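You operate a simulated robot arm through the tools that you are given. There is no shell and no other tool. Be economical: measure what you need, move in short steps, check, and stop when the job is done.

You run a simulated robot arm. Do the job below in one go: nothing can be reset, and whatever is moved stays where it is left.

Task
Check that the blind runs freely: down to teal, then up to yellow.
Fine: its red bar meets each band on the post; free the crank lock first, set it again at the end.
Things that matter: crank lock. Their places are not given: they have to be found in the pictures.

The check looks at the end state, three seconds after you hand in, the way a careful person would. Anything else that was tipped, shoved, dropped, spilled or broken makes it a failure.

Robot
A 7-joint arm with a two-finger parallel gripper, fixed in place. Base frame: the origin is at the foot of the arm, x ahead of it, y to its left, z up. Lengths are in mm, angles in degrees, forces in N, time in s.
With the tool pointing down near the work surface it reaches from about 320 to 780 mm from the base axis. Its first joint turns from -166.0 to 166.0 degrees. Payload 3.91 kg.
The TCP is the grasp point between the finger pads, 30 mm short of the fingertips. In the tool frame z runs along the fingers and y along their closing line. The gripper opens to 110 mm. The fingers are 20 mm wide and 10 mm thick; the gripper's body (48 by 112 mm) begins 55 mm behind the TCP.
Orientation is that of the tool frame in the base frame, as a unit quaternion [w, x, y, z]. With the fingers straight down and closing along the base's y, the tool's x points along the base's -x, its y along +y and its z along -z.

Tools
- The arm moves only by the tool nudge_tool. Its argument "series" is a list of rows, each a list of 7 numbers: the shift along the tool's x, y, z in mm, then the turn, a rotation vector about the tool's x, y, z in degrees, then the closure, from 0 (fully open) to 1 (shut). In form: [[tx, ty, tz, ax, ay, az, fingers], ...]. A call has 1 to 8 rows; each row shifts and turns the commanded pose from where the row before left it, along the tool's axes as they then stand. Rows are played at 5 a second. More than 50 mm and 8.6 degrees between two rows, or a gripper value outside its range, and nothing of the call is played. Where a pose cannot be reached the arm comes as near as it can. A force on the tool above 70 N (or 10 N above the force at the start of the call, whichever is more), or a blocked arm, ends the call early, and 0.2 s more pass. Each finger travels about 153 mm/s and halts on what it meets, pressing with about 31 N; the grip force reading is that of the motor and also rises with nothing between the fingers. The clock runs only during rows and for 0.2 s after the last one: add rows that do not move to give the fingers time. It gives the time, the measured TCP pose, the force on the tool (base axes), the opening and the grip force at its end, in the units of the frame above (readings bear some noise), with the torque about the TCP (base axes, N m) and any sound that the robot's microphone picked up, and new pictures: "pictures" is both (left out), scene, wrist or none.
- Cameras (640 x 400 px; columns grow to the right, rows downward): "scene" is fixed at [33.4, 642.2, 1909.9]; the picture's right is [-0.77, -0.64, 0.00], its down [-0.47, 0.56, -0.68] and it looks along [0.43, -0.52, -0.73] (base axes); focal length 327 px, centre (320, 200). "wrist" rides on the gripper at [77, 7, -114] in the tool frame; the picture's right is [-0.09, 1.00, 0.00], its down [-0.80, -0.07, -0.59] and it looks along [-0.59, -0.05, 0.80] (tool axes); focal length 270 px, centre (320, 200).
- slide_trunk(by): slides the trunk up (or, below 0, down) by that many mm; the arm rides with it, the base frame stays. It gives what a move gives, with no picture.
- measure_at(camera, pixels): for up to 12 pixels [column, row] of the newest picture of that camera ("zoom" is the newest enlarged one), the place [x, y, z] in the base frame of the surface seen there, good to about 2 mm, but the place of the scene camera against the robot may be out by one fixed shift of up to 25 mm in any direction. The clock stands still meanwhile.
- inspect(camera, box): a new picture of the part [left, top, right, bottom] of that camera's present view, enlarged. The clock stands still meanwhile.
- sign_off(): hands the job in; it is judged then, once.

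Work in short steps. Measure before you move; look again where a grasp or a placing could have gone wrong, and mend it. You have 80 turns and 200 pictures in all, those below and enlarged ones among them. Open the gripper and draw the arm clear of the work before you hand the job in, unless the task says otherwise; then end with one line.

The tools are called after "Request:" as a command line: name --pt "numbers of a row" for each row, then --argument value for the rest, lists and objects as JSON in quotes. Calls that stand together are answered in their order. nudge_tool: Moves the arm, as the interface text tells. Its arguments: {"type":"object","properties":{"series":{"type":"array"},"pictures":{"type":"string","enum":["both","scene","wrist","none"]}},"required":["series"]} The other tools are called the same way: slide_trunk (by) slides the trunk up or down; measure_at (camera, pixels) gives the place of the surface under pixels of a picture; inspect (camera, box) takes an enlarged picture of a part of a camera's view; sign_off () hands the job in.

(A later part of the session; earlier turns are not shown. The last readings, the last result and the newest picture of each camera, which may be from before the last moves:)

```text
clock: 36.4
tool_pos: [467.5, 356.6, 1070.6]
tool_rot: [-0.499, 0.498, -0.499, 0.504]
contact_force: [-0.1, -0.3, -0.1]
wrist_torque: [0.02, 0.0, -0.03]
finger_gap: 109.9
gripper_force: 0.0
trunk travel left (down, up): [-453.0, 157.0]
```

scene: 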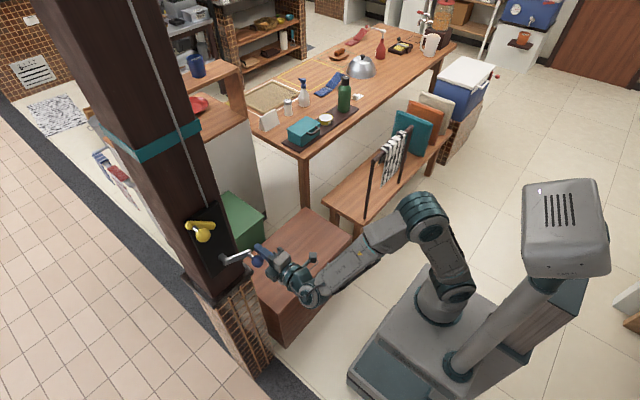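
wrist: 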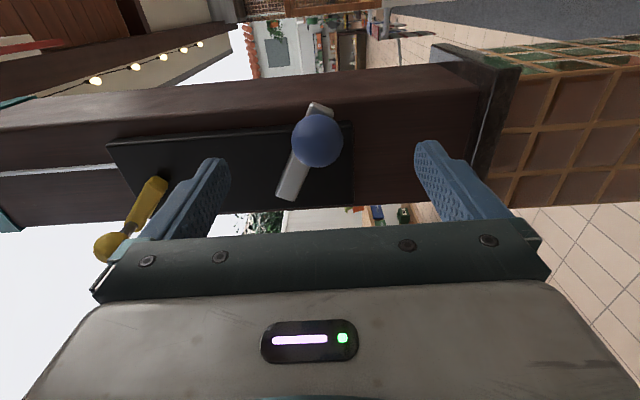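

I measure the knob and both crank-arm ends to refine the circle, and the bar again.

Request:
measure_at --camera "wrist" --pixels '[[317, 142], [293, 142], [341, 142], [317, 118], [317, 166], [287, 196], [278, 193], [297, 200], [20, 47], [30, 46]]'

Request:
inspect --camera "wrist" --box '[0, 20, 100, 82]'

```text
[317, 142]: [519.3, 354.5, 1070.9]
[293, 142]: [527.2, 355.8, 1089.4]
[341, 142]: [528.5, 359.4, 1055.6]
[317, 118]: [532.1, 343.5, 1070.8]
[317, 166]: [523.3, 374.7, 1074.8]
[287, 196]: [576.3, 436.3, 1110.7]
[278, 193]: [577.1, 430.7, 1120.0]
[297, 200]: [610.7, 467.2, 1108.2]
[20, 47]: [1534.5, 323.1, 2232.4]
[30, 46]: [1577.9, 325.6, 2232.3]
```

```text
6.40 times, centred on (50, 51) of wrist
```

zoom: 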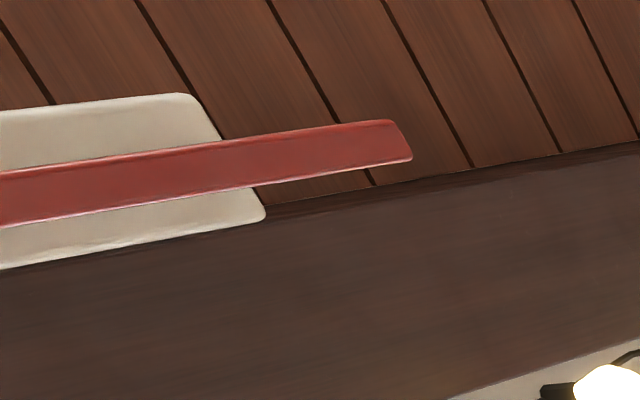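

Refined: hub ≈(427,1112), R≈80, knob at θ≈210°. I grip it and turn counter-clockwise 60° as a test.

Request:
nudge_tool --pt "-1 -1 33 0 0 0 0" --pt "-1 0 33 0 0 0 0" --pt "0 0 0 0 0 0 0.3" --pt "0 0 0 0 0 0 0.8" --pt "0 0 0 0 0 0 1" --pt "0 0 0 0 0 0 1" --pt "0 0 0 0 0 0 1" --pictures "none"

Request:
nudge_tool --pt "8 -19.3 0 0 0 0 1" --pt "2.7 -20.7 0 0 0 0 1" --pt "-2.7 -20.7 0 0 0 0 1" --pt "-8 -19.3 0 0 0 0 1" --pt "0 0 0 0 0 0 1" --pictures "wrist"

```text
clock: 38.0
tool_pos: [531.8, 357.6, 1073.2]
tool_rot: [-0.5, 0.498, -0.498, 0.504]
contact_force: [4.5, 3.3, 9.9]
wrist_torque: [0.34, -0.1, 0.13]
finger_gap: 37.1
gripper_force: 44.7
trunk travel left (down, up): [-453.0, 157.0]
```

```text
clock: 39.2
tool_pos: [532.2, 357.9, 1152.2]
tool_rot: [-0.498, 0.499, -0.5, 0.503]
contact_force: [-1.0, -3.7, -9.6]
wrist_torque: [-0.73, 0.09, -0.07]
finger_gap: 37.2
gripper_force: 45.0
trunk travel left (down, up): [-453.0, 157.0]
```

wrist: 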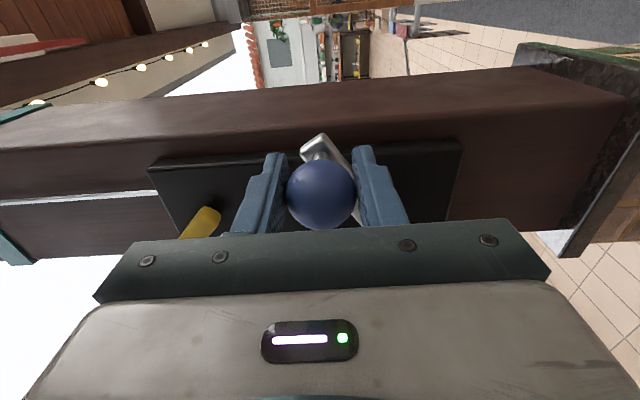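

Low force and knob centred. I measure the bar (40,47) and continue 150°→60°.

Request:
measure_at --camera "wrist" --pixels '[[40, 46], [60, 43], [30, 48]]'

Request:
nudge_tool --pt "-12.7 -16.6 0 0 0 0 1" --pt "-16.6 -12.7 0 0 0 0 1" --pt "-19.3 -8 0 0 0 0 1" --pt "-20.7 -2.7 0 0 0 0 1" --pt "-20.7 2.7 0 0 0 0 1" --pt "-19.3 8 0 0 0 0 1" --pt "0 0 0 0 0 0 1" --pictures "wrist"

```text
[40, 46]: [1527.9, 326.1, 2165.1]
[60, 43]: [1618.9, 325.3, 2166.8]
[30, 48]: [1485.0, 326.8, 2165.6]
```

```text
clock: 40.8
tool_pos: [533.0, 468.6, 1180.6]
tool_rot: [-0.497, 0.5, -0.499, 0.503]
contact_force: [-3.6, -13.9, -23.7]
wrist_torque: [-0.26, -0.13, -0.76]
finger_gap: 37.3
gripper_force: 44.9
trunk travel left (down, up): [-453.0, 157.0]
```

wrist: 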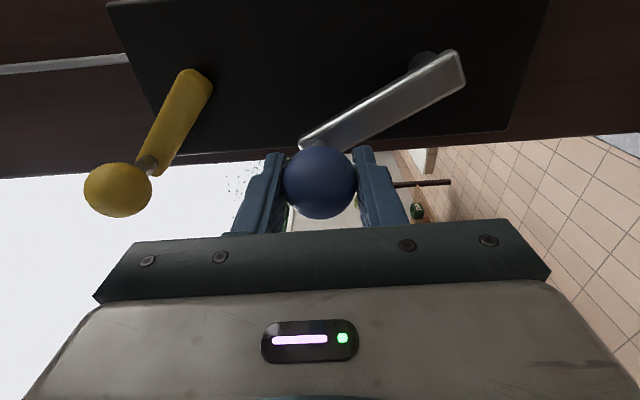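

60° lowered it 67 mm (≈400 mm/turn). Grip is good; continue 60°→-60°.

Request:
nudge_tool --pt "-16.6 12.7 0 0 0 0 1" --pt "-12.7 16.6 0 0 0 0 1" --pt "-8 19.3 0 0 0 0 1" --pt "-2.7 20.7 0 0 0 0 1" --pt "2.7 20.7 0 0 0 0 1" --pt "8 19.3 0 0 0 0 1" --pt "12.7 16.6 0 0 0 0 1" --pt "0 0 0 0 0 0 1" --pictures "wrist"

```text
clock: 42.6
tool_pos: [530.8, 481.3, 1055.6]
tool_rot: [-0.498, 0.498, -0.5, 0.503]
contact_force: [-5.1, -1.4, 2.5]
wrist_torque: [-0.2, -0.03, 0.02]
finger_gap: 37.2
gripper_force: 45.4
trunk travel left (down, up): [-453.0, 157.0]
```

wrist: 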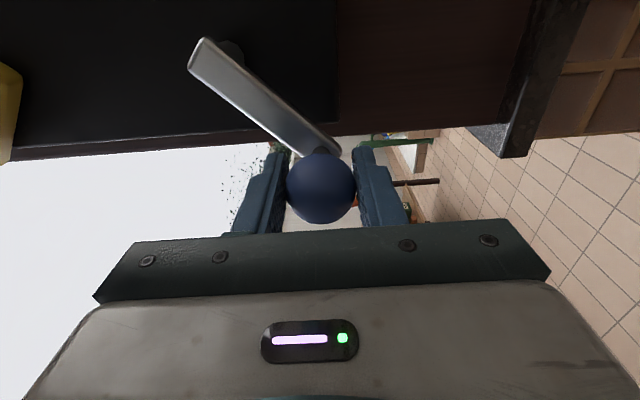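

At θ≈-46°, smooth. Continue to -150°.

Request:
nudge_tool --pt "16.6 12.7 0 0 0 0 1" --pt "19.3 8 0 0 0 0 1" --pt "20.7 2.7 0 0 0 0 1" --pt "20.7 -2.7 0 0 0 0 1" --pt "19.3 -8 0 0 0 0 1" --pt "16.6 -12.7 0 0 0 0 1" --pt "12.7 -16.6 0 0 0 0 1" --pt "0 0 0 0 0 0 1"

```text
clock: 44.2
tool_pos: [534.4, 343.7, 1057.8]
tool_rot: [-0.48, 0.501, -0.509, 0.51]
contact_force: [-8.4, -39.5, -22.1]
wrist_torque: [-0.19, -0.1, 0.05]
finger_gap: 0.2
gripper_force: 37.5
trunk travel left (down, up): [-453.0, 157.0]
stopped in row 8: the force on the tool passed its limit at 77 N (the readings are from after the stop); the commanded pose is now the measured one
```

scene: 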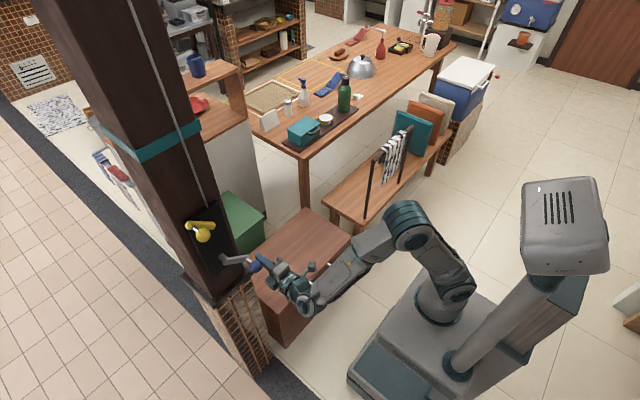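
wrist: 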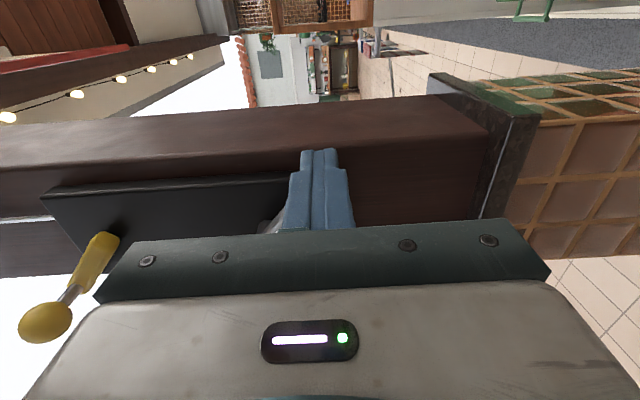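

The knob slipped out near the end. I look for it before backing off.

Request:
inspect --camera "scene" --box '[190, 210, 310, 310]'

Request:
measure_at --camera "wrist" --pixels '[[100, 50], [60, 57], [30, 62], [266, 227]]'

```text
4.00 times, centred on (250, 260) of scene
```

zoom: 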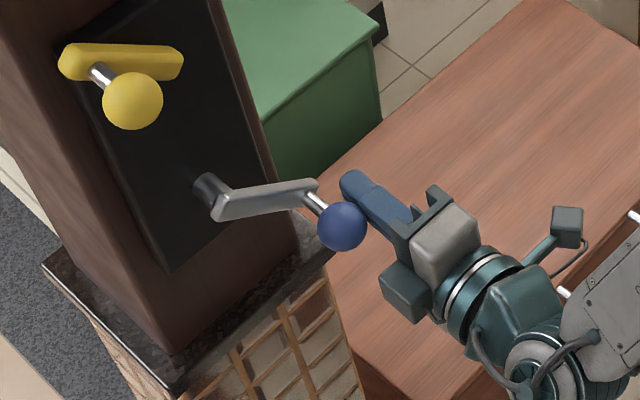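

```text
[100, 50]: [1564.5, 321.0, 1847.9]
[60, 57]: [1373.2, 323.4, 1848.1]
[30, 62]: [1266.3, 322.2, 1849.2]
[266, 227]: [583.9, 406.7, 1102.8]
```

Bar is at z≈1848, knob at θ≈-136° (≈(369,1056)). I back off, straighten the tool, and re-centre in front of the knob.

Request:
nudge_tool --pt "2 0 -32 0 0 0 1" --pt "0 0 -32 0 0 0 1" --pt "-12 1 0 1.47 -1.96 1.0 0.5" --pt "-15.5 1 0 0 0 0 0" --pt "0 0 0 0 0 0 0" --pictures "wrist"

```text
clock: 45.4
tool_pos: [468.6, 380.0, 1059.3]
tool_rot: [0.507, -0.499, 0.493, -0.5]
contact_force: [-0.2, 0.3, -0.8]
wrist_torque: [0.0, 0.01, 0.0]
finger_gap: 110.0
gripper_force: 0.1
trunk travel left (down, up): [-453.0, 157.0]
```

wrist: 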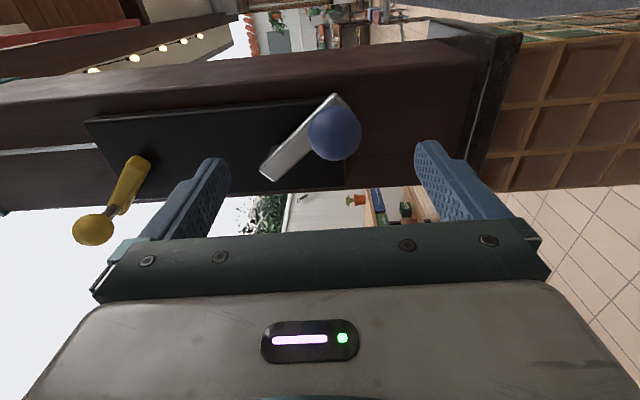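

Ball at (335,133). Measure it to set the grip point.

Request:
measure_at --camera "wrist" --pixels '[[335, 133], [312, 133], [358, 133], [335, 112], [335, 156]]'

```text
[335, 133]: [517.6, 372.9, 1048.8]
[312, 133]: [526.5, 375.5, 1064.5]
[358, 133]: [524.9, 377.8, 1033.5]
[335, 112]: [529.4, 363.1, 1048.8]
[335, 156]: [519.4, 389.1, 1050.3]
```

Knob centre ≈(380,1049). I re-measure the bar in this picture to tie angle to height.

Request:
measure_at --camera "wrist" --pixels '[[60, 32], [100, 24], [30, 37], [60, 26]]'

Request:
inspect --camera "wrist" --box '[0, 0, 160, 100]'

```text
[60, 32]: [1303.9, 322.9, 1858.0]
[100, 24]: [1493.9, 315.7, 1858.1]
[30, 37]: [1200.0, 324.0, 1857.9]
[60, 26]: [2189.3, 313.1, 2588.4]
```

```text
4.00 times, centred on (80, 50) of wrist
```

zoom: 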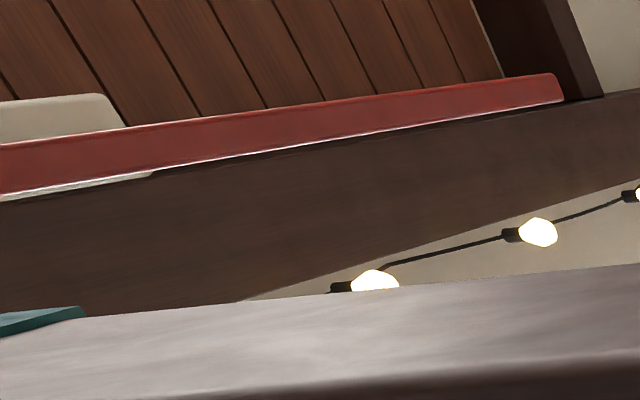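

Bar is at 1858 (the crank was dragged back ~9°); 1.11 mm/deg confirmed, hub (427,1113), R 79.5, θ=-126°. I regrip and turn onward to -186°.

Request:
nudge_tool --pt "0 5 33 0 0 0 0" --pt "0 5 32 0 0 0 0" --pt "0 0 0 0 0 0 0.3" --pt "0 0 0 0 0 0 0.8" --pt "0 0 0 0 0 0 1" --pt "0 0 0 0 0 0 1" --pt "0 0 0 0 0 0 1" --pictures "wrist"

Request:
nudge_tool --pt "15.1 -14.3 0 0 0 0 1" --pt "10.8 -17.7 0 0 0 0 1" --pt "5.9 -19.9 0 0 0 0 1" --pt "0.6 -20.7 0 0 0 0 1" --pt "-4.9 -20.2 0 0 0 0 1" --pt "-9.9 -18.2 0 0 0 0 1" --pt "0 0 0 0 0 0 1" --pictures "wrist"

```text
clock: 47.0
tool_pos: [534.7, 379.9, 1050.1]
tool_rot: [0.507, -0.499, 0.494, -0.5]
contact_force: [-4.4, -6.6, -11.0]
wrist_torque: [-0.31, 0.04, 0.0]
finger_gap: 37.2
gripper_force: 44.7
trunk travel left (down, up): [-453.0, 157.0]
```

wrist: 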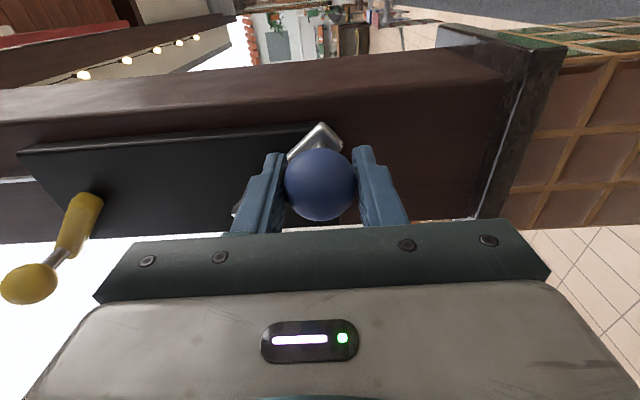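

```text
clock: 48.6
tool_pos: [532.1, 362.5, 1162.7]
tool_rot: [0.508, -0.498, 0.494, -0.5]
contact_force: [9.7, 3.1, -1.6]
wrist_torque: [-0.15, -0.06, 0.25]
finger_gap: 37.2
gripper_force: 44.8
trunk travel left (down, up): [-453.0, 157.0]
```

wrist: 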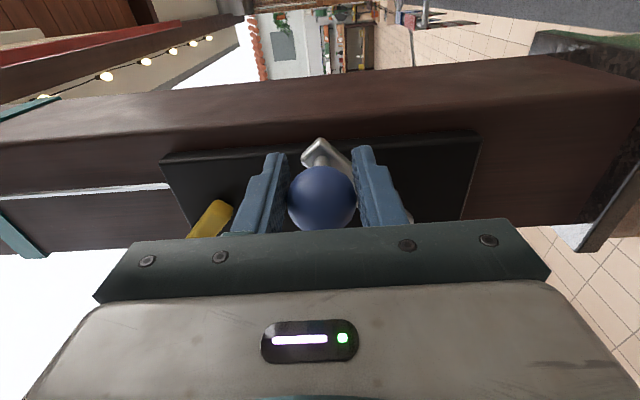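

Good: θ≈-217°. Continue across the top to -321°.

Request:
nudge_tool --pt "-14.3 -15.1 0 0 0 0 1" --pt "-17.7 -10.8 0 0 0 0 1" --pt "-19.9 -5.9 0 0 0 0 1" --pt "-20.7 -0.6 0 0 0 0 1" --pt "-20.2 4.9 0 0 0 0 1" --pt "-18.2 9.9 0 0 0 0 1" --pt "-15.1 14.3 0 0 0 0 1" --pt "0 0 0 0 0 0 1" --pictures "wrist"

```text
clock: 50.4
tool_pos: [530.7, 489.9, 1165.4]
tool_rot: [0.508, -0.498, 0.493, -0.501]
contact_force: [-0.7, 0.0, -0.5]
wrist_torque: [0.0, -0.01, -0.01]
finger_gap: 0.0
gripper_force: 37.9
trunk travel left (down, up): [-453.0, 157.0]
```

wrist: 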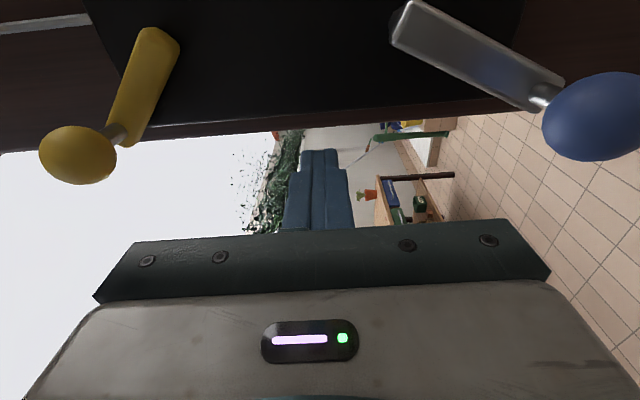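

It slipped out, and the crank is now lower-left. I back off 60 mm and look.

Request:
nudge_tool --pt "0 0 -33 0 0 0 1" --pt "0 30 -33 0 0 0 0.5" --pt "0 40 0 0 0 0 0" --pt "0 20 0 0 0 0 0" --pt "0 0 0 0 0 0 0"

```text
clock: 51.6
tool_pos: [465.5, 487.2, 1074.3]
tool_rot: [0.507, -0.498, 0.494, -0.501]
contact_force: [0.5, 0.2, -0.4]
wrist_torque: [0.01, -0.01, 0.01]
finger_gap: 110.0
gripper_force: 0.0
trunk travel left (down, up): [-453.0, 157.0]
```

scene: 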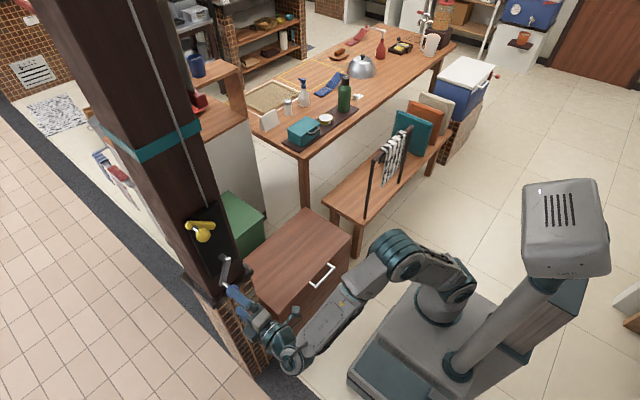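
wrist: 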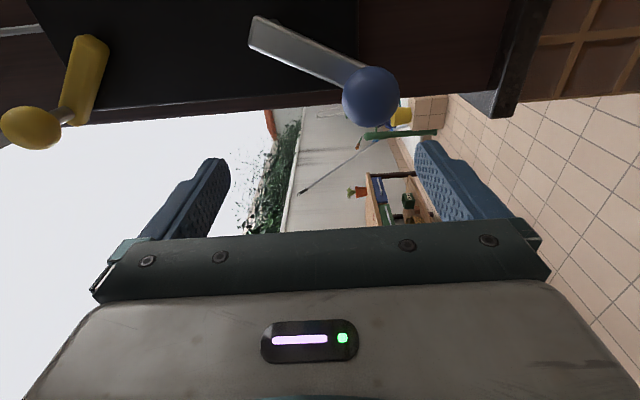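

Ball at (371,97); in the scene something red at (197,103), possibly the bar. I measure and zoom.

Request:
measure_at --camera "wrist" --pixels '[[371, 97], [346, 97], [396, 97], [371, 74], [371, 122]]'

Request:
inspect --camera "scene" --box '[120, 60, 280, 180]'

Request:
measure_at --camera "scene" --pixels '[[197, 103], [204, 98], [190, 108], [197, 98], [197, 108]]'

```text
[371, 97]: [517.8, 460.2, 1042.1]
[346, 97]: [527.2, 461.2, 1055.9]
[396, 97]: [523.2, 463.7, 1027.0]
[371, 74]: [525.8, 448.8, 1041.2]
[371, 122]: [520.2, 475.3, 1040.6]
```

```text
3.33 times, centred on (200, 120) of scene
```

zoom: 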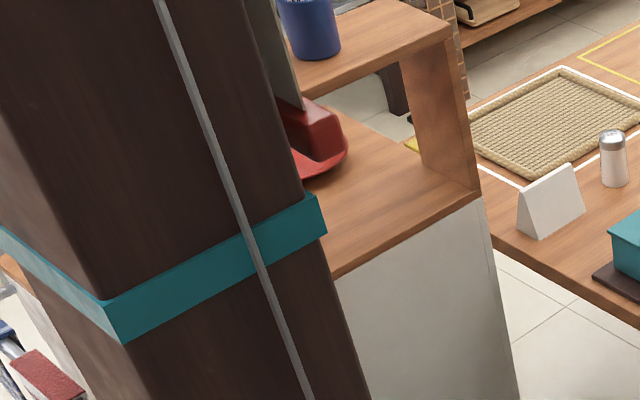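

```text
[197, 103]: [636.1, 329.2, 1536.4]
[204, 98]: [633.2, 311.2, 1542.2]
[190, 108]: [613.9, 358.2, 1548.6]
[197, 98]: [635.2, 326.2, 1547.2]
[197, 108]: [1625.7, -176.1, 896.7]
```

The bar's end is visible in the zoom at about (310,130). I measure its top/bottom and the teal band edges in the zoom to compare in the same camera.

Request:
inspect --camera "scene" --box '[165, 80, 225, 125]'

Request:
measure_at --camera "zoom" --pixels '[[280, 165], [330, 165], [280, 200], [330, 200], [300, 225], [340, 215], [290, 240], [215, 360], [215, 340], [215, 385], [315, 320], [315, 370]]'

```text
8.89 times, centred on (195, 102) of scene
```

zoom: 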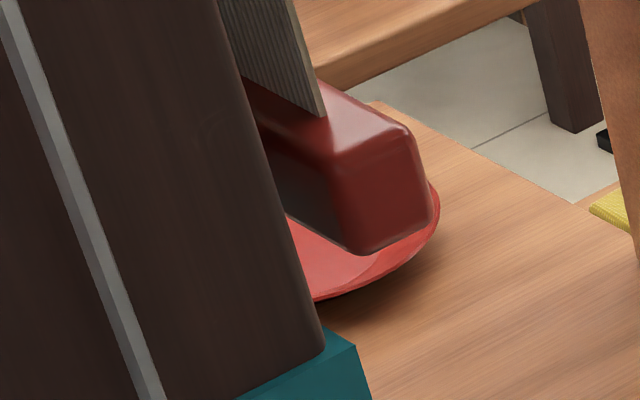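

```text
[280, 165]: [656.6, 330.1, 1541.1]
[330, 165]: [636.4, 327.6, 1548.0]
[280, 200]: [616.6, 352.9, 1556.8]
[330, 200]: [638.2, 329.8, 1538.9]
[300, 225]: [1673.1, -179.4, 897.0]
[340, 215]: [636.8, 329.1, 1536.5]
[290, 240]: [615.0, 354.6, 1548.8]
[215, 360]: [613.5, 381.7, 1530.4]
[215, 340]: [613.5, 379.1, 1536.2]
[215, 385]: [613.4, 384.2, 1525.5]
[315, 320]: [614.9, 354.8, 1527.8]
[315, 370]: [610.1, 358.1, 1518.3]
```

Clear view. I measure end-face corners of the bar and teal band edges.

Request:
measure_at --camera "zoom" --pixels '[[345, 160], [350, 240], [375, 245], [340, 150], [300, 130], [425, 215], [410, 140], [310, 365], [318, 352], [345, 350], [350, 390]]'

Request:
inspect --camera "scene" --box '[160, 100, 220, 145]'

Request:
measure_at --camera "zoom" --pixels '[[300, 180], [300, 190], [300, 200], [300, 210], [300, 225], [300, 235], [300, 245], [300, 255], [320, 170], [320, 240], [320, 225]]'

```text
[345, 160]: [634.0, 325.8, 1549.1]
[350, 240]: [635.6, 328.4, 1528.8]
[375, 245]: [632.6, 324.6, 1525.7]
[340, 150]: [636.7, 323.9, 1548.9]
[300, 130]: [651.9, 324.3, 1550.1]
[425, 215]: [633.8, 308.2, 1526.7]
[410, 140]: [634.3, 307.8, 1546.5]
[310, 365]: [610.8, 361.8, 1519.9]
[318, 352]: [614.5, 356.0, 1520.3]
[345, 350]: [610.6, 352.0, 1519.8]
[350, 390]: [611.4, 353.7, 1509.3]
```

```text
8.89 times, centred on (190, 122) of scene
```

zoom: 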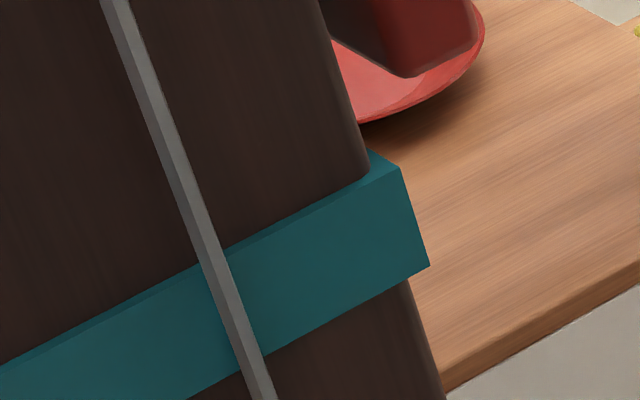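

```text
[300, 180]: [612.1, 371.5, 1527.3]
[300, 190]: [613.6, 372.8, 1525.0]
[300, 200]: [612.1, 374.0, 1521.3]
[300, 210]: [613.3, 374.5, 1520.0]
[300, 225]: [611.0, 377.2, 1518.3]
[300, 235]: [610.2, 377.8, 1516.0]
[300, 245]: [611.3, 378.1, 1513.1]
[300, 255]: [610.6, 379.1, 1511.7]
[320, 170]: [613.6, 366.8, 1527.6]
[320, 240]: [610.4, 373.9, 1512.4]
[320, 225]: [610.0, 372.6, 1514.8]
```

Bar spans z≈1526–1550 (centre 1538), teal 1499–1521 (centre 1510): 28 mm more ≈ 25°. Knob is at ≈(465,1040), θ≈-62°. I regrip there.

Request:
nudge_tool --pt "21.5 34 0 0 0 0 0" --pt "0 0 33 0 0 0 0" --pt "0 0 33 0 0 0 0" --pt "0 0 0 0 0 0 0.3" --pt "0 0 0 0 0 0 0.8" --pt "0 0 0 0 0 0 1" --pt "0 0 0 0 0 0 1" --pictures "wrist"

```text
clock: 53.2
tool_pos: [532.9, 466.3, 1040.1]
tool_rot: [0.506, -0.5, 0.494, -0.5]
contact_force: [-4.4, -4.6, -16.2]
wrist_torque: [0.39, -0.06, 0.06]
finger_gap: 37.1
gripper_force: 45.2
trunk travel left (down, up): [-453.0, 157.0]
```

wrist: 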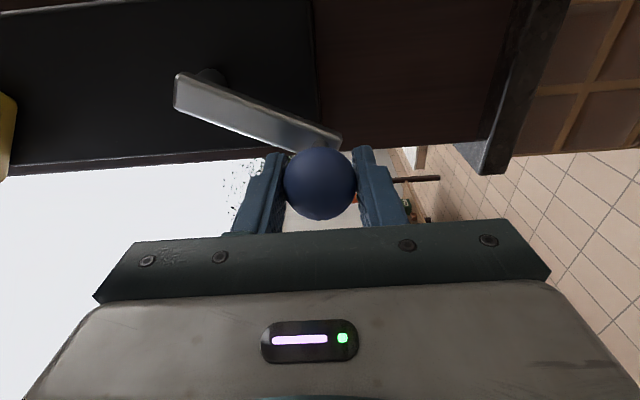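

Gripped. I turn 25° slowly toward -87°.

Request:
nudge_tool --pt "6.8 3.3 0 0 0 0 1" --pt "6.6 2.4 0 0 0 0 1" --pt "6.8 1.9 0 0 0 0 1" --pt "6.9 1.3 0 0 0 0 1" --pt "7.1 0.7 0 0 0 0 1" --pt "0 0 0 0 0 0 1" --pt "0 0 0 0 0 0 1"

Request:
inspect --camera "scene" --box '[165, 85, 225, 130]'

```text
clock: 54.8
tool_pos: [532.2, 433.4, 1031.1]
tool_rot: [0.508, -0.498, 0.493, -0.501]
contact_force: [6.9, 8.2, 8.0]
wrist_torque: [-0.53, -0.1, 0.65]
finger_gap: 36.8
gripper_force: 45.0
trunk travel left (down, up): [-453.0, 157.0]
```

scene: 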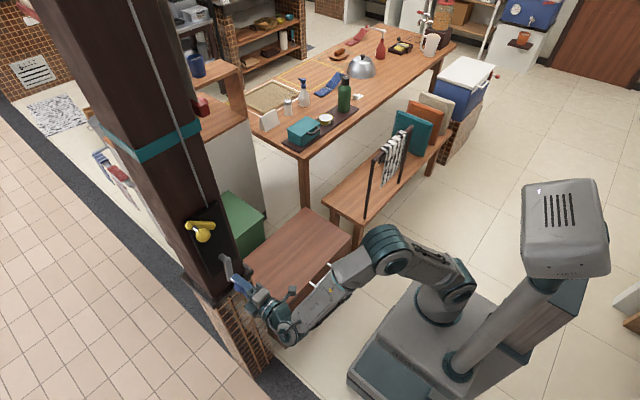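
wrist: 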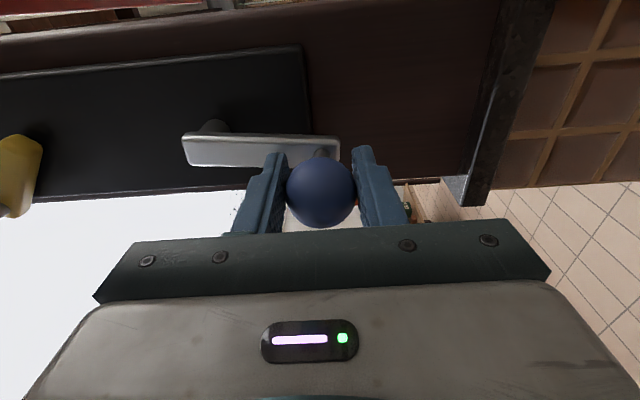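

```text
8.89 times, centred on (195, 108) of scene
```

zoom: 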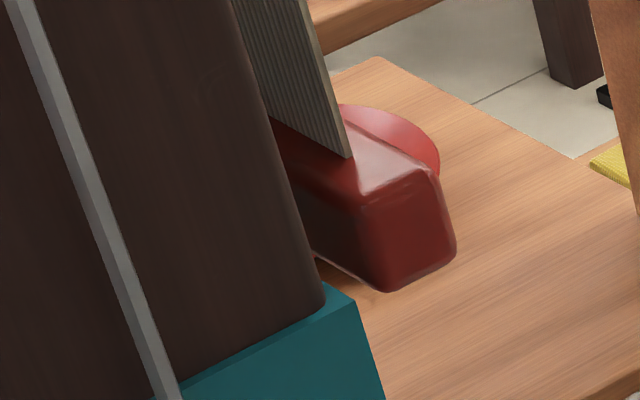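

The knob held. I measure the bar end face and the teal band in the same zoom.

Request:
measure_at --camera "zoom" --pixels '[[370, 205], [380, 283], [435, 178], [450, 250], [400, 285], [375, 215], [390, 240], [325, 312], [300, 325], [345, 310], [350, 390]]'

```text
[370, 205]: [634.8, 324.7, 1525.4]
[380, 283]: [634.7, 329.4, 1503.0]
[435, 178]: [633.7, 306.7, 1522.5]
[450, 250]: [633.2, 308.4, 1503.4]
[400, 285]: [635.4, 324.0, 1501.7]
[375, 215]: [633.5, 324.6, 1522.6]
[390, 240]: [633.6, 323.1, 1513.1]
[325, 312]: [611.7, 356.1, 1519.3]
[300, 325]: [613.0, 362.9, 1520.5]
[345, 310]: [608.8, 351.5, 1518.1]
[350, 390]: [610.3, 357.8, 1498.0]
```

Bar centre ≈1513.5, teal ≈1509: nudge 4 mm further down (≈4°) and hold.

Request:
nudge_tool --pt "3 0 0 0 0 0 1" --pt "3 0 0 0 0 0 1" --pt "0 0 0 0 0 0 1" --pt "0 0 0 0 0 0 1" --pt "0 0 0 0 0 0 1" --pictures "scene"

Request:
inspect --camera "scene" --box '[165, 85, 225, 130]'

Request:
measure_at --camera "zoom" --pixels '[[373, 212], [383, 290], [435, 185], [450, 258], [400, 292], [380, 225], [325, 312], [350, 390], [405, 250], [340, 320], [360, 396]]'

```text
clock: 56.0
tool_pos: [532.4, 426.6, 1032.6]
tool_rot: [0.508, -0.498, 0.494, -0.5]
contact_force: [6.7, 6.0, 10.5]
wrist_torque: [-0.5, -0.11, 0.33]
finger_gap: 37.3
gripper_force: 45.3
trunk travel left (down, up): [-453.0, 157.0]
```

scene: 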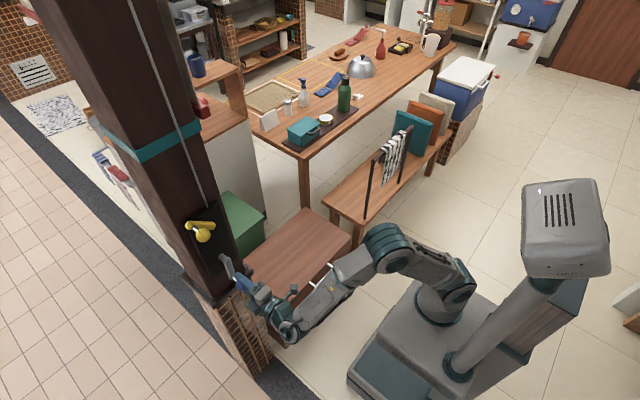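

```text
8.89 times, centred on (195, 108) of scene
```

zoom: 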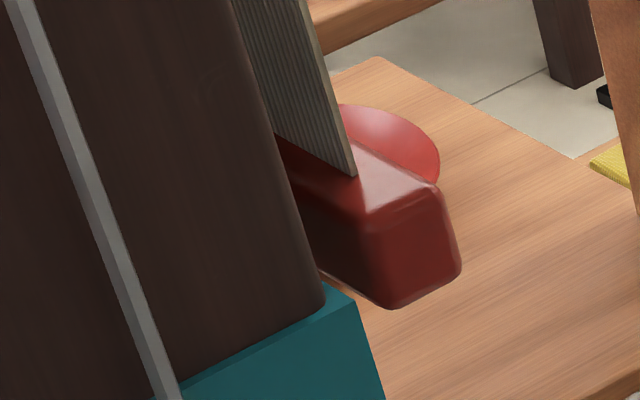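

```text
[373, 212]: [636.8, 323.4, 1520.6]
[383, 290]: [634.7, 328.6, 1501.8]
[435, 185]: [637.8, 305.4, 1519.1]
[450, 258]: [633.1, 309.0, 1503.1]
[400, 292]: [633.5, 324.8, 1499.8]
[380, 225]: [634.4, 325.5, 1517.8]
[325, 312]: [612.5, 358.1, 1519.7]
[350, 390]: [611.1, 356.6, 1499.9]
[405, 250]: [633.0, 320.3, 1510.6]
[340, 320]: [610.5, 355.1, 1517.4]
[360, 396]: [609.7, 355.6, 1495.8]
```

Bar ≈1497–1521, aligned with teal. Now the way up: clockwise ≈370° (411 mm). First stretch -90°→-20°, slower.

Request:
nudge_tool --pt "-14 -1.2 0 0 0 0 1" --pt "-13.5 -3.7 0 0 0 0 1" --pt "-12.7 -5.9 0 0 0 0 1" --pt "-11.5 -8 0 0 0 0 1" --pt "-10 -10 0 0 0 0 1" --pt "-8 -11.5 0 0 0 0 1" --pt "-5.9 -12.7 0 0 0 0 1" --pt "0 0 0 0 0 0 1" --pictures "wrist"

```text
clock: 57.8
tool_pos: [530.9, 518.1, 1080.5]
tool_rot: [0.505, -0.503, 0.49, -0.502]
contact_force: [9.5, 19.7, -11.4]
wrist_torque: [0.21, -0.19, 1.25]
finger_gap: 35.4
gripper_force: 45.0
trunk travel left (down, up): [-453.0, 157.0]
```

wrist: 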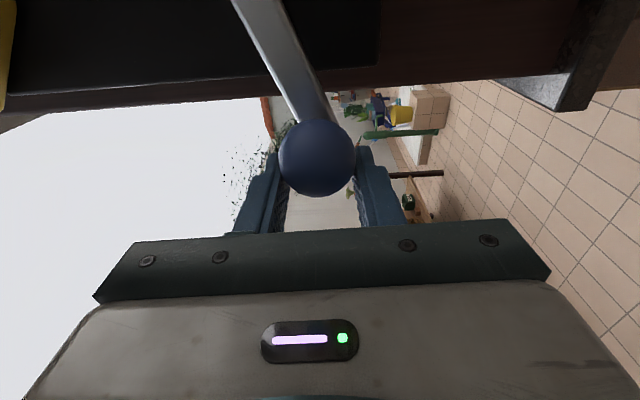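

The pads slid outward on the ball (ball at row 157 instead of 190). I open a little, re-centre to y≈500, and re-close.

Request:
nudge_tool --pt "0 0 0 0 0 0 0.4" --pt "2 0 0 0 0 0 0.4" --pt "0 0 0 0 0 0 0.4" --pt "0 0 0 0 0 0 0.4" --pictures "wrist"

```text
clock: 58.8
tool_pos: [531.5, 498.7, 1088.0]
tool_rot: [0.507, -0.497, 0.494, -0.501]
contact_force: [0.7, -0.3, 0.4]
wrist_torque: [-0.01, 0.0, -0.03]
finger_gap: 66.0
gripper_force: 0.0
trunk travel left (down, up): [-453.0, 157.0]
```

wrist: 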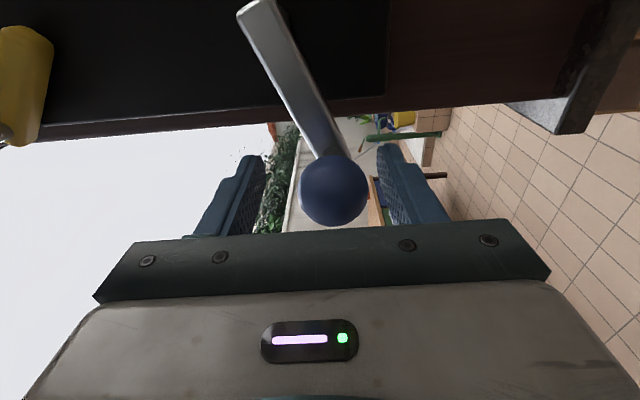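

Ball centred at (334,190), slightly low. I close again and turn on to ~36°.

Request:
nudge_tool --pt "0 6 0 0 0 0 0.6" --pt "0 0 0 0 0 0 1" --pt "0 0 0 0 0 0 1" --pt "-5.2 -15.9 0 0 0 0 1" --pt "-1.7 -16.6 0 0 0 0 1" --pt "1.7 -16.6 0 0 0 0 1" --pt "5.2 -15.9 0 0 0 0 1" --pt "8.4 -14.5 0 0 0 0 1" --pictures "wrist"

```text
clock: 60.6
tool_pos: [529.2, 491.3, 1159.0]
tool_rot: [0.507, -0.499, 0.493, -0.501]
contact_force: [2.2, 1.8, -10.6]
wrist_torque: [0.37, 0.2, 0.73]
finger_gap: 37.9
gripper_force: 45.0
trunk travel left (down, up): [-453.0, 157.0]
```

wrist: 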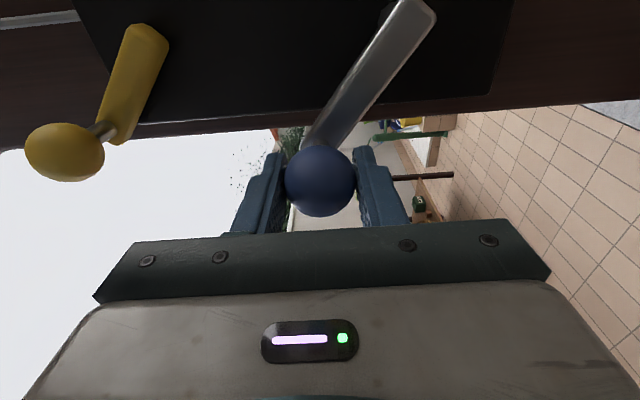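

Centred at θ≈36°. Slow arc over the top to ~99°.

Request:
nudge_tool --pt "8.1 -9.6 0 0 0 0 1" --pt "9.6 -8.1 0 0 0 0 1" --pt "10.7 -6.6 0 0 0 0 1" --pt "11.6 -4.8 0 0 0 0 1" --pt "12.2 -2.9 0 0 0 0 1" --pt "12.5 -1 0 0 0 0 1" --pt "0 0 0 0 0 0 1" --pictures "wrist"

```text
clock: 62.2
tool_pos: [531.2, 432.5, 1187.7]
tool_rot: [0.506, -0.501, 0.493, -0.5]
contact_force: [-3.5, 13.4, -27.4]
wrist_torque: [0.54, -0.03, 0.14]
finger_gap: 37.2
gripper_force: 44.8
trunk travel left (down, up): [-453.0, 157.0]
```

wrist: 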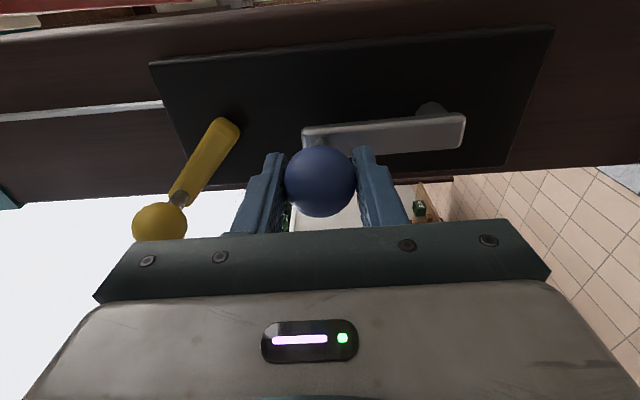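

Held across the top; commanded path is ~5 mm too high there, so I correct (hub z≈1110, R≈78) and go on to ~153°.

Request:
nudge_tool --pt "11.8 5 0 0 0 0 1" --pt "11.9 2.8 0 0 0 0 1" --pt "11.3 4.7 0 0 0 0 1" --pt "10.4 6.4 0 0 0 0 1" --pt "9.4 7.9 0 0 0 0 1" --pt "7.9 9.4 0 0 0 0 1" --pt "6.4 10.4 0 0 0 0 1" --pt "0 0 0 0 0 0 1" --pictures "wrist"

```text
clock: 64.0
tool_pos: [529.8, 346.2, 1150.6]
tool_rot: [0.508, -0.491, 0.496, -0.505]
contact_force: [-5.3, -36.5, 29.6]
wrist_torque: [0.6, -0.06, -1.22]
finger_gap: 34.6
gripper_force: 45.1
trunk travel left (down, up): [-453.0, 157.0]
```

wrist: 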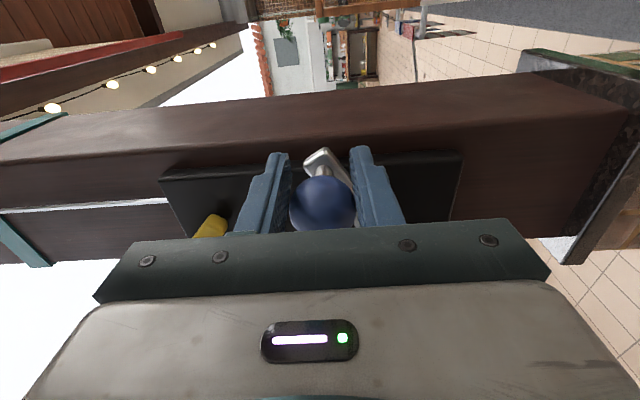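

The pads slid a bit (ball low at row 203). I open slightly to re-centre, and measure the bar.

Request:
nudge_tool --pt "0 0 0 0 0 0 0.4" --pt "0 0 0 0 0 0 0.4" --pt "0 0 0 0 0 0 0.4" --pictures "wrist"

Request:
measure_at --camera "wrist" --pixels '[[60, 64], [100, 56], [320, 185], [60, 60], [60, 68]]'

```text
clock: 64.8
tool_pos: [531.6, 356.6, 1144.7]
tool_rot: [0.507, -0.499, 0.493, -0.5]
contact_force: [0.6, -0.9, 0.0]
wrist_torque: [0.02, -0.03, 0.01]
finger_gap: 66.0
gripper_force: 0.0
trunk travel left (down, up): [-453.0, 157.0]
```

wrist: 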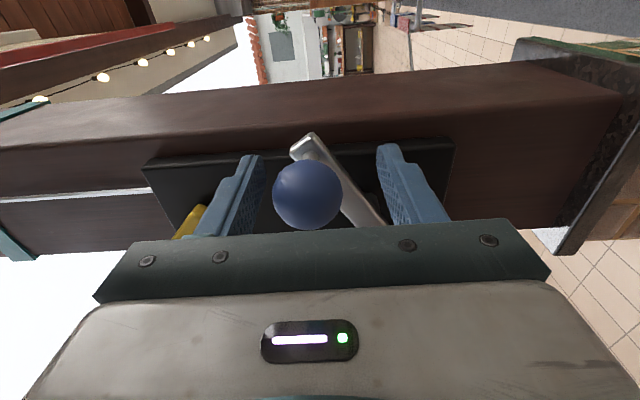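

```text
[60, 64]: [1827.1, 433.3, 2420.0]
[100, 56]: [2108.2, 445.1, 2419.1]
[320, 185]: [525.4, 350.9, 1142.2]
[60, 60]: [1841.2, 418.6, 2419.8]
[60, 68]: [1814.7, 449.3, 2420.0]
```

The bar here runs about (60,52)-(120,42). I measure it, then regrip (ball ~6 mm above centre).

Request:
measure_at --camera "wrist" --pixels '[[60, 50], [100, 44], [100, 41], [60, 54], [30, 57]]'

Request:
nudge_tool --pt "-1 -6 0 0 0 0 0.6" --pt "0 0 0 0 0 0 1" --pt "0 0 0 0 0 0 1" --pt "0 0 0 0 0 0 1" --pictures "wrist"

```text
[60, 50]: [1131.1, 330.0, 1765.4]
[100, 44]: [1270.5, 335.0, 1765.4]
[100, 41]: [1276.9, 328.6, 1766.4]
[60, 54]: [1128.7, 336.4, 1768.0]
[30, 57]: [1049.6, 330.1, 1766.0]
```

```text
clock: 65.8
tool_pos: [530.1, 359.7, 1152.2]
tool_rot: [0.507, -0.499, 0.494, -0.5]
contact_force: [-0.4, 0.0, 4.4]
wrist_torque: [0.0, 0.02, 0.28]
finger_gap: 37.3
gripper_force: 45.3
trunk travel left (down, up): [-453.0, 157.0]
```

wrist: 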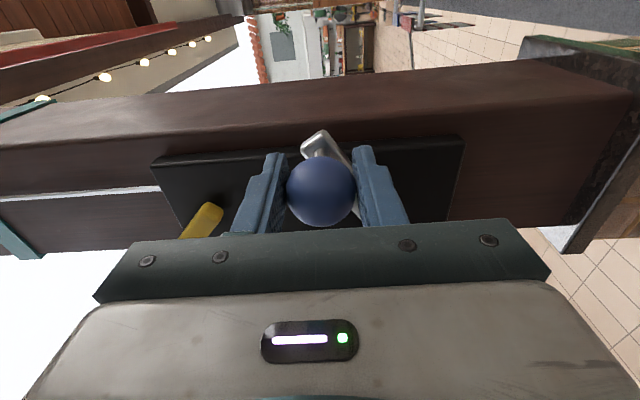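

Bar at 1765.5; target underside ≈1909 ⇒ ~130° more. Regripped and centred; turn 148°→218°.

Request:
nudge_tool --pt "6.3 12.3 0 0 0 0 1" --pt "4.1 13.3 0 0 0 0 1" --pt "1.7 13.7 0 0 0 0 1" --pt "-0.8 13.9 0 0 0 0 1" --pt "-3.1 13.5 0 0 0 0 1" --pt "-5.4 12.7 0 0 0 0 1" --pt "-7.6 11.6 0 0 0 0 1" --pt "0 0 0 0 0 0 1" --pictures "wrist"

```text
clock: 67.6
tool_pos: [531.0, 365.1, 1060.0]
tool_rot: [0.507, -0.5, 0.493, -0.5]
contact_force: [0.6, -0.1, 4.9]
wrist_torque: [0.06, -0.16, -0.56]
finger_gap: 37.1
gripper_force: 44.8
trunk travel left (down, up): [-453.0, 157.0]
```

wrist: 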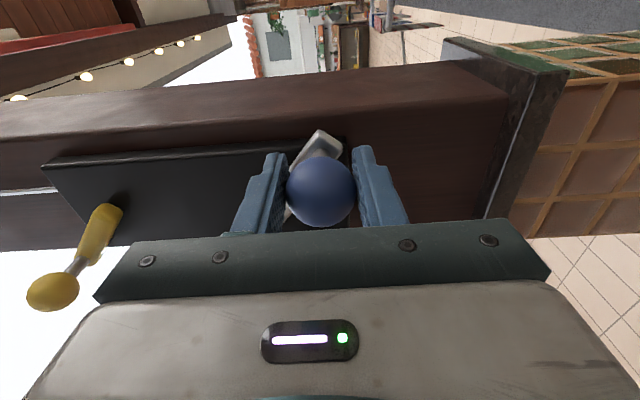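

θ≈219°, well centred. Slow arc toward the bottom (to ~263°).

Request:
nudge_tool --pt "-6.9 7.7 0 0 0 0 1" --pt "-7.9 6.8 0 0 0 0 1" --pt "-8.6 5.7 0 0 0 0 1" --pt "-9.3 4.4 0 0 0 0 1" --pt "-9.8 3.3 0 0 0 0 1" --pt "-10.2 1.9 0 0 0 0 1" --pt "0 0 0 0 0 0 1" --pt "0 0 0 0 0 0 1" --pictures "wrist"

```text
clock: 69.4
tool_pos: [530.7, 415.7, 1033.4]
tool_rot: [0.508, -0.496, 0.494, -0.501]
contact_force: [0.4, -6.1, 23.2]
wrist_torque: [0.32, -0.05, -0.74]
finger_gap: 37.2
gripper_force: 45.2
trunk travel left (down, up): [-453.0, 157.0]
```

wrist: 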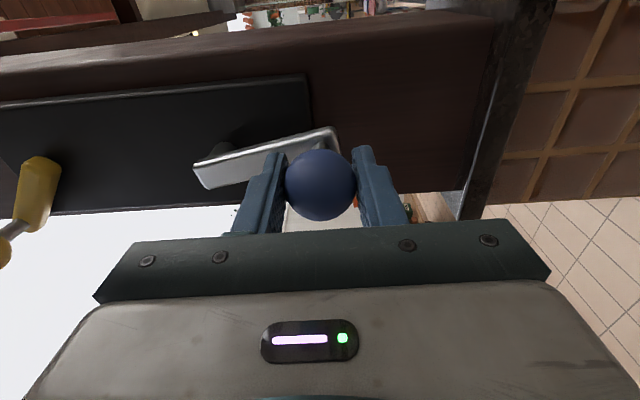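

Bar visible at top-left about (60,22). I measure it.

Request:
measure_at --camera "wrist" --pixels '[[60, 21], [90, 16], [40, 25], [60, 24], [60, 18]]'

Request:
inspect --camera "wrist" --box '[0, 0, 160, 100]'

```text
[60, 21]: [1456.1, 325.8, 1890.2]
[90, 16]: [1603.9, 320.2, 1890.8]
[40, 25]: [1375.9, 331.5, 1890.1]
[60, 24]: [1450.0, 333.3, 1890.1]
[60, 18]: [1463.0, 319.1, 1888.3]
```

```text
4.00 times, centred on (80, 50) of wrist
```

zoom: 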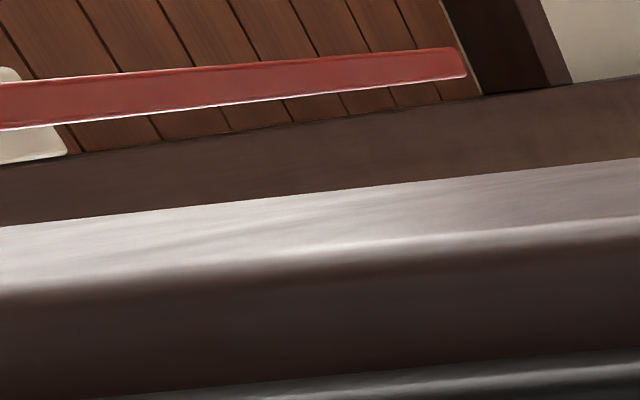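

Bar underside 1890; need ≈+19 mm (≈17°, 23 mm of knob travel). I move it slowly.

Request:
nudge_tool --pt "-6 0 0 0 0 0 1" --pt "-6 0 0 0 0 0 1" --pt "-6 0 0 0 0 0 1" --pt "-5 0 0 0 0 0 1" --pt "0 0 0 0 0 0 1" --pt "0 0 0 0 0 0 1" --pictures "wrist"

Request:
measure_at --camera "wrist" --pixels '[[60, 17], [90, 12], [60, 14], [60, 20], [40, 19], [30, 15]]'

```text
clock: 70.8
tool_pos: [531.8, 437.1, 1031.9]
tool_rot: [0.508, -0.498, 0.494, -0.5]
contact_force: [0.6, -11.8, 10.9]
wrist_torque: [0.24, -0.08, -0.9]
finger_gap: 37.4
gripper_force: 44.7
trunk travel left (down, up): [-453.0, 157.0]
```

wrist: 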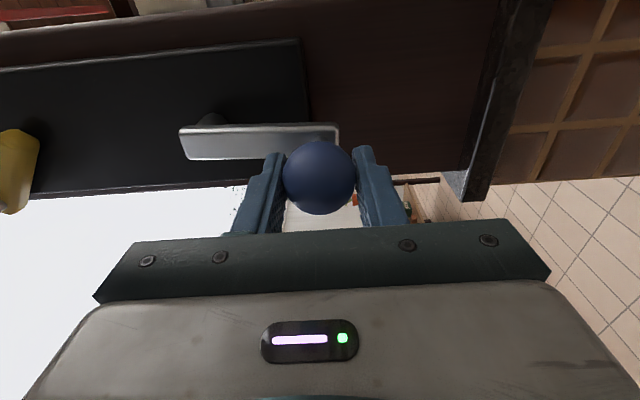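

```text
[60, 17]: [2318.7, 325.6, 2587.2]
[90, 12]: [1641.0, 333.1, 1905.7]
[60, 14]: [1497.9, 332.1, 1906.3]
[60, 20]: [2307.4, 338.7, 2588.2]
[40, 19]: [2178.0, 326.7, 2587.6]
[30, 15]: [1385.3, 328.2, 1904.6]
```

Bar underside ≈1906 (centre ≈1918). I release, back off, and pitch up to compare bar and yellow band directly.

Request:
nudge_tool --pt "0 0 0 0 0 0 0.4" --pt "0 0 0 0 0 0 0" --pt "0 0 0 0 0 0 0" --pt "0 0 -35 0 0 0 0" --pt "0 0 -35 0 0 0 0" --pt "30 -10 -20 0 0 0 0" --pt "40 -20 0 0 0 0 0" --pt "40 -20 0 0 0 0 0" --pictures "none"

Request:
nudge_tool --pt "20 0 0 8.2 0 0 0" --pt "20 0 0 8.2 0 0 0" --pt "0 0 0 8.2 0 0 0" --pt "0 0 0 8.2 0 0 0" --pt "0 0 0 8.2 0 0 0" --pt "0 0 0 8.2 0 0 0" --pt "0 0 0 0 0 0 0"

```text
clock: 72.6
tool_pos: [440.6, 327.6, 1079.1]
tool_rot: [0.508, -0.499, 0.494, -0.499]
contact_force: [-0.1, -0.5, 0.3]
wrist_torque: [-0.03, -0.01, 0.01]
finger_gap: 110.1
gripper_force: 0.2
trunk travel left (down, up): [-453.0, 157.0]
```

```text
clock: 74.2
tool_pos: [442.8, 288.1, 1078.8]
tool_rot: [0.669, -0.242, 0.24, -0.661]
contact_force: [-0.2, -1.2, -0.1]
wrist_torque: [0.02, 0.03, 0.0]
finger_gap: 110.2
gripper_force: 0.0
trunk travel left (down, up): [-453.0, 157.0]
```

scene: 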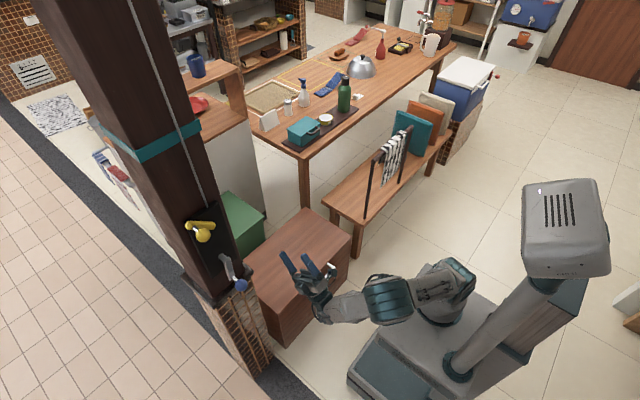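
wrist: 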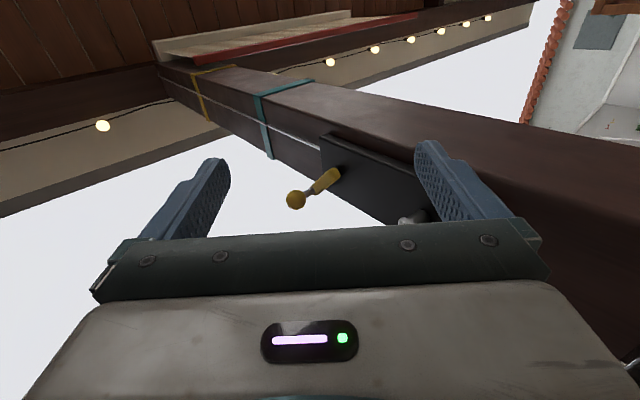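

Superb view: bar end at (195,65), yellow band at (190-237,65-75). I zoom in.

Request:
inspect --camera "wrist" --box '[165, 40, 265, 102]'

Request:
measure_at --camera "zoom" --pixels '[[300, 190], [320, 190], [180, 250], [190, 250], [200, 250], [210, 250], [170, 170], [240, 160], [200, 140]]'

```text
6.40 times, centred on (215, 71) of wrist
```

zoom: 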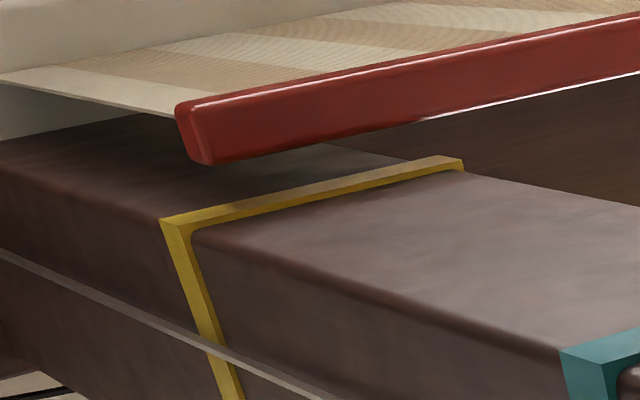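

```text
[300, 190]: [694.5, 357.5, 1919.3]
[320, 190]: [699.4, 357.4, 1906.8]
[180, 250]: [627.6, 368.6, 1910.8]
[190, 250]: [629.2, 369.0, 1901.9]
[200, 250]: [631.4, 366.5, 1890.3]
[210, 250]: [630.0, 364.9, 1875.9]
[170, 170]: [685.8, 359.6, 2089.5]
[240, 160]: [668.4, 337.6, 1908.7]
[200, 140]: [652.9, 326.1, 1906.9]
```

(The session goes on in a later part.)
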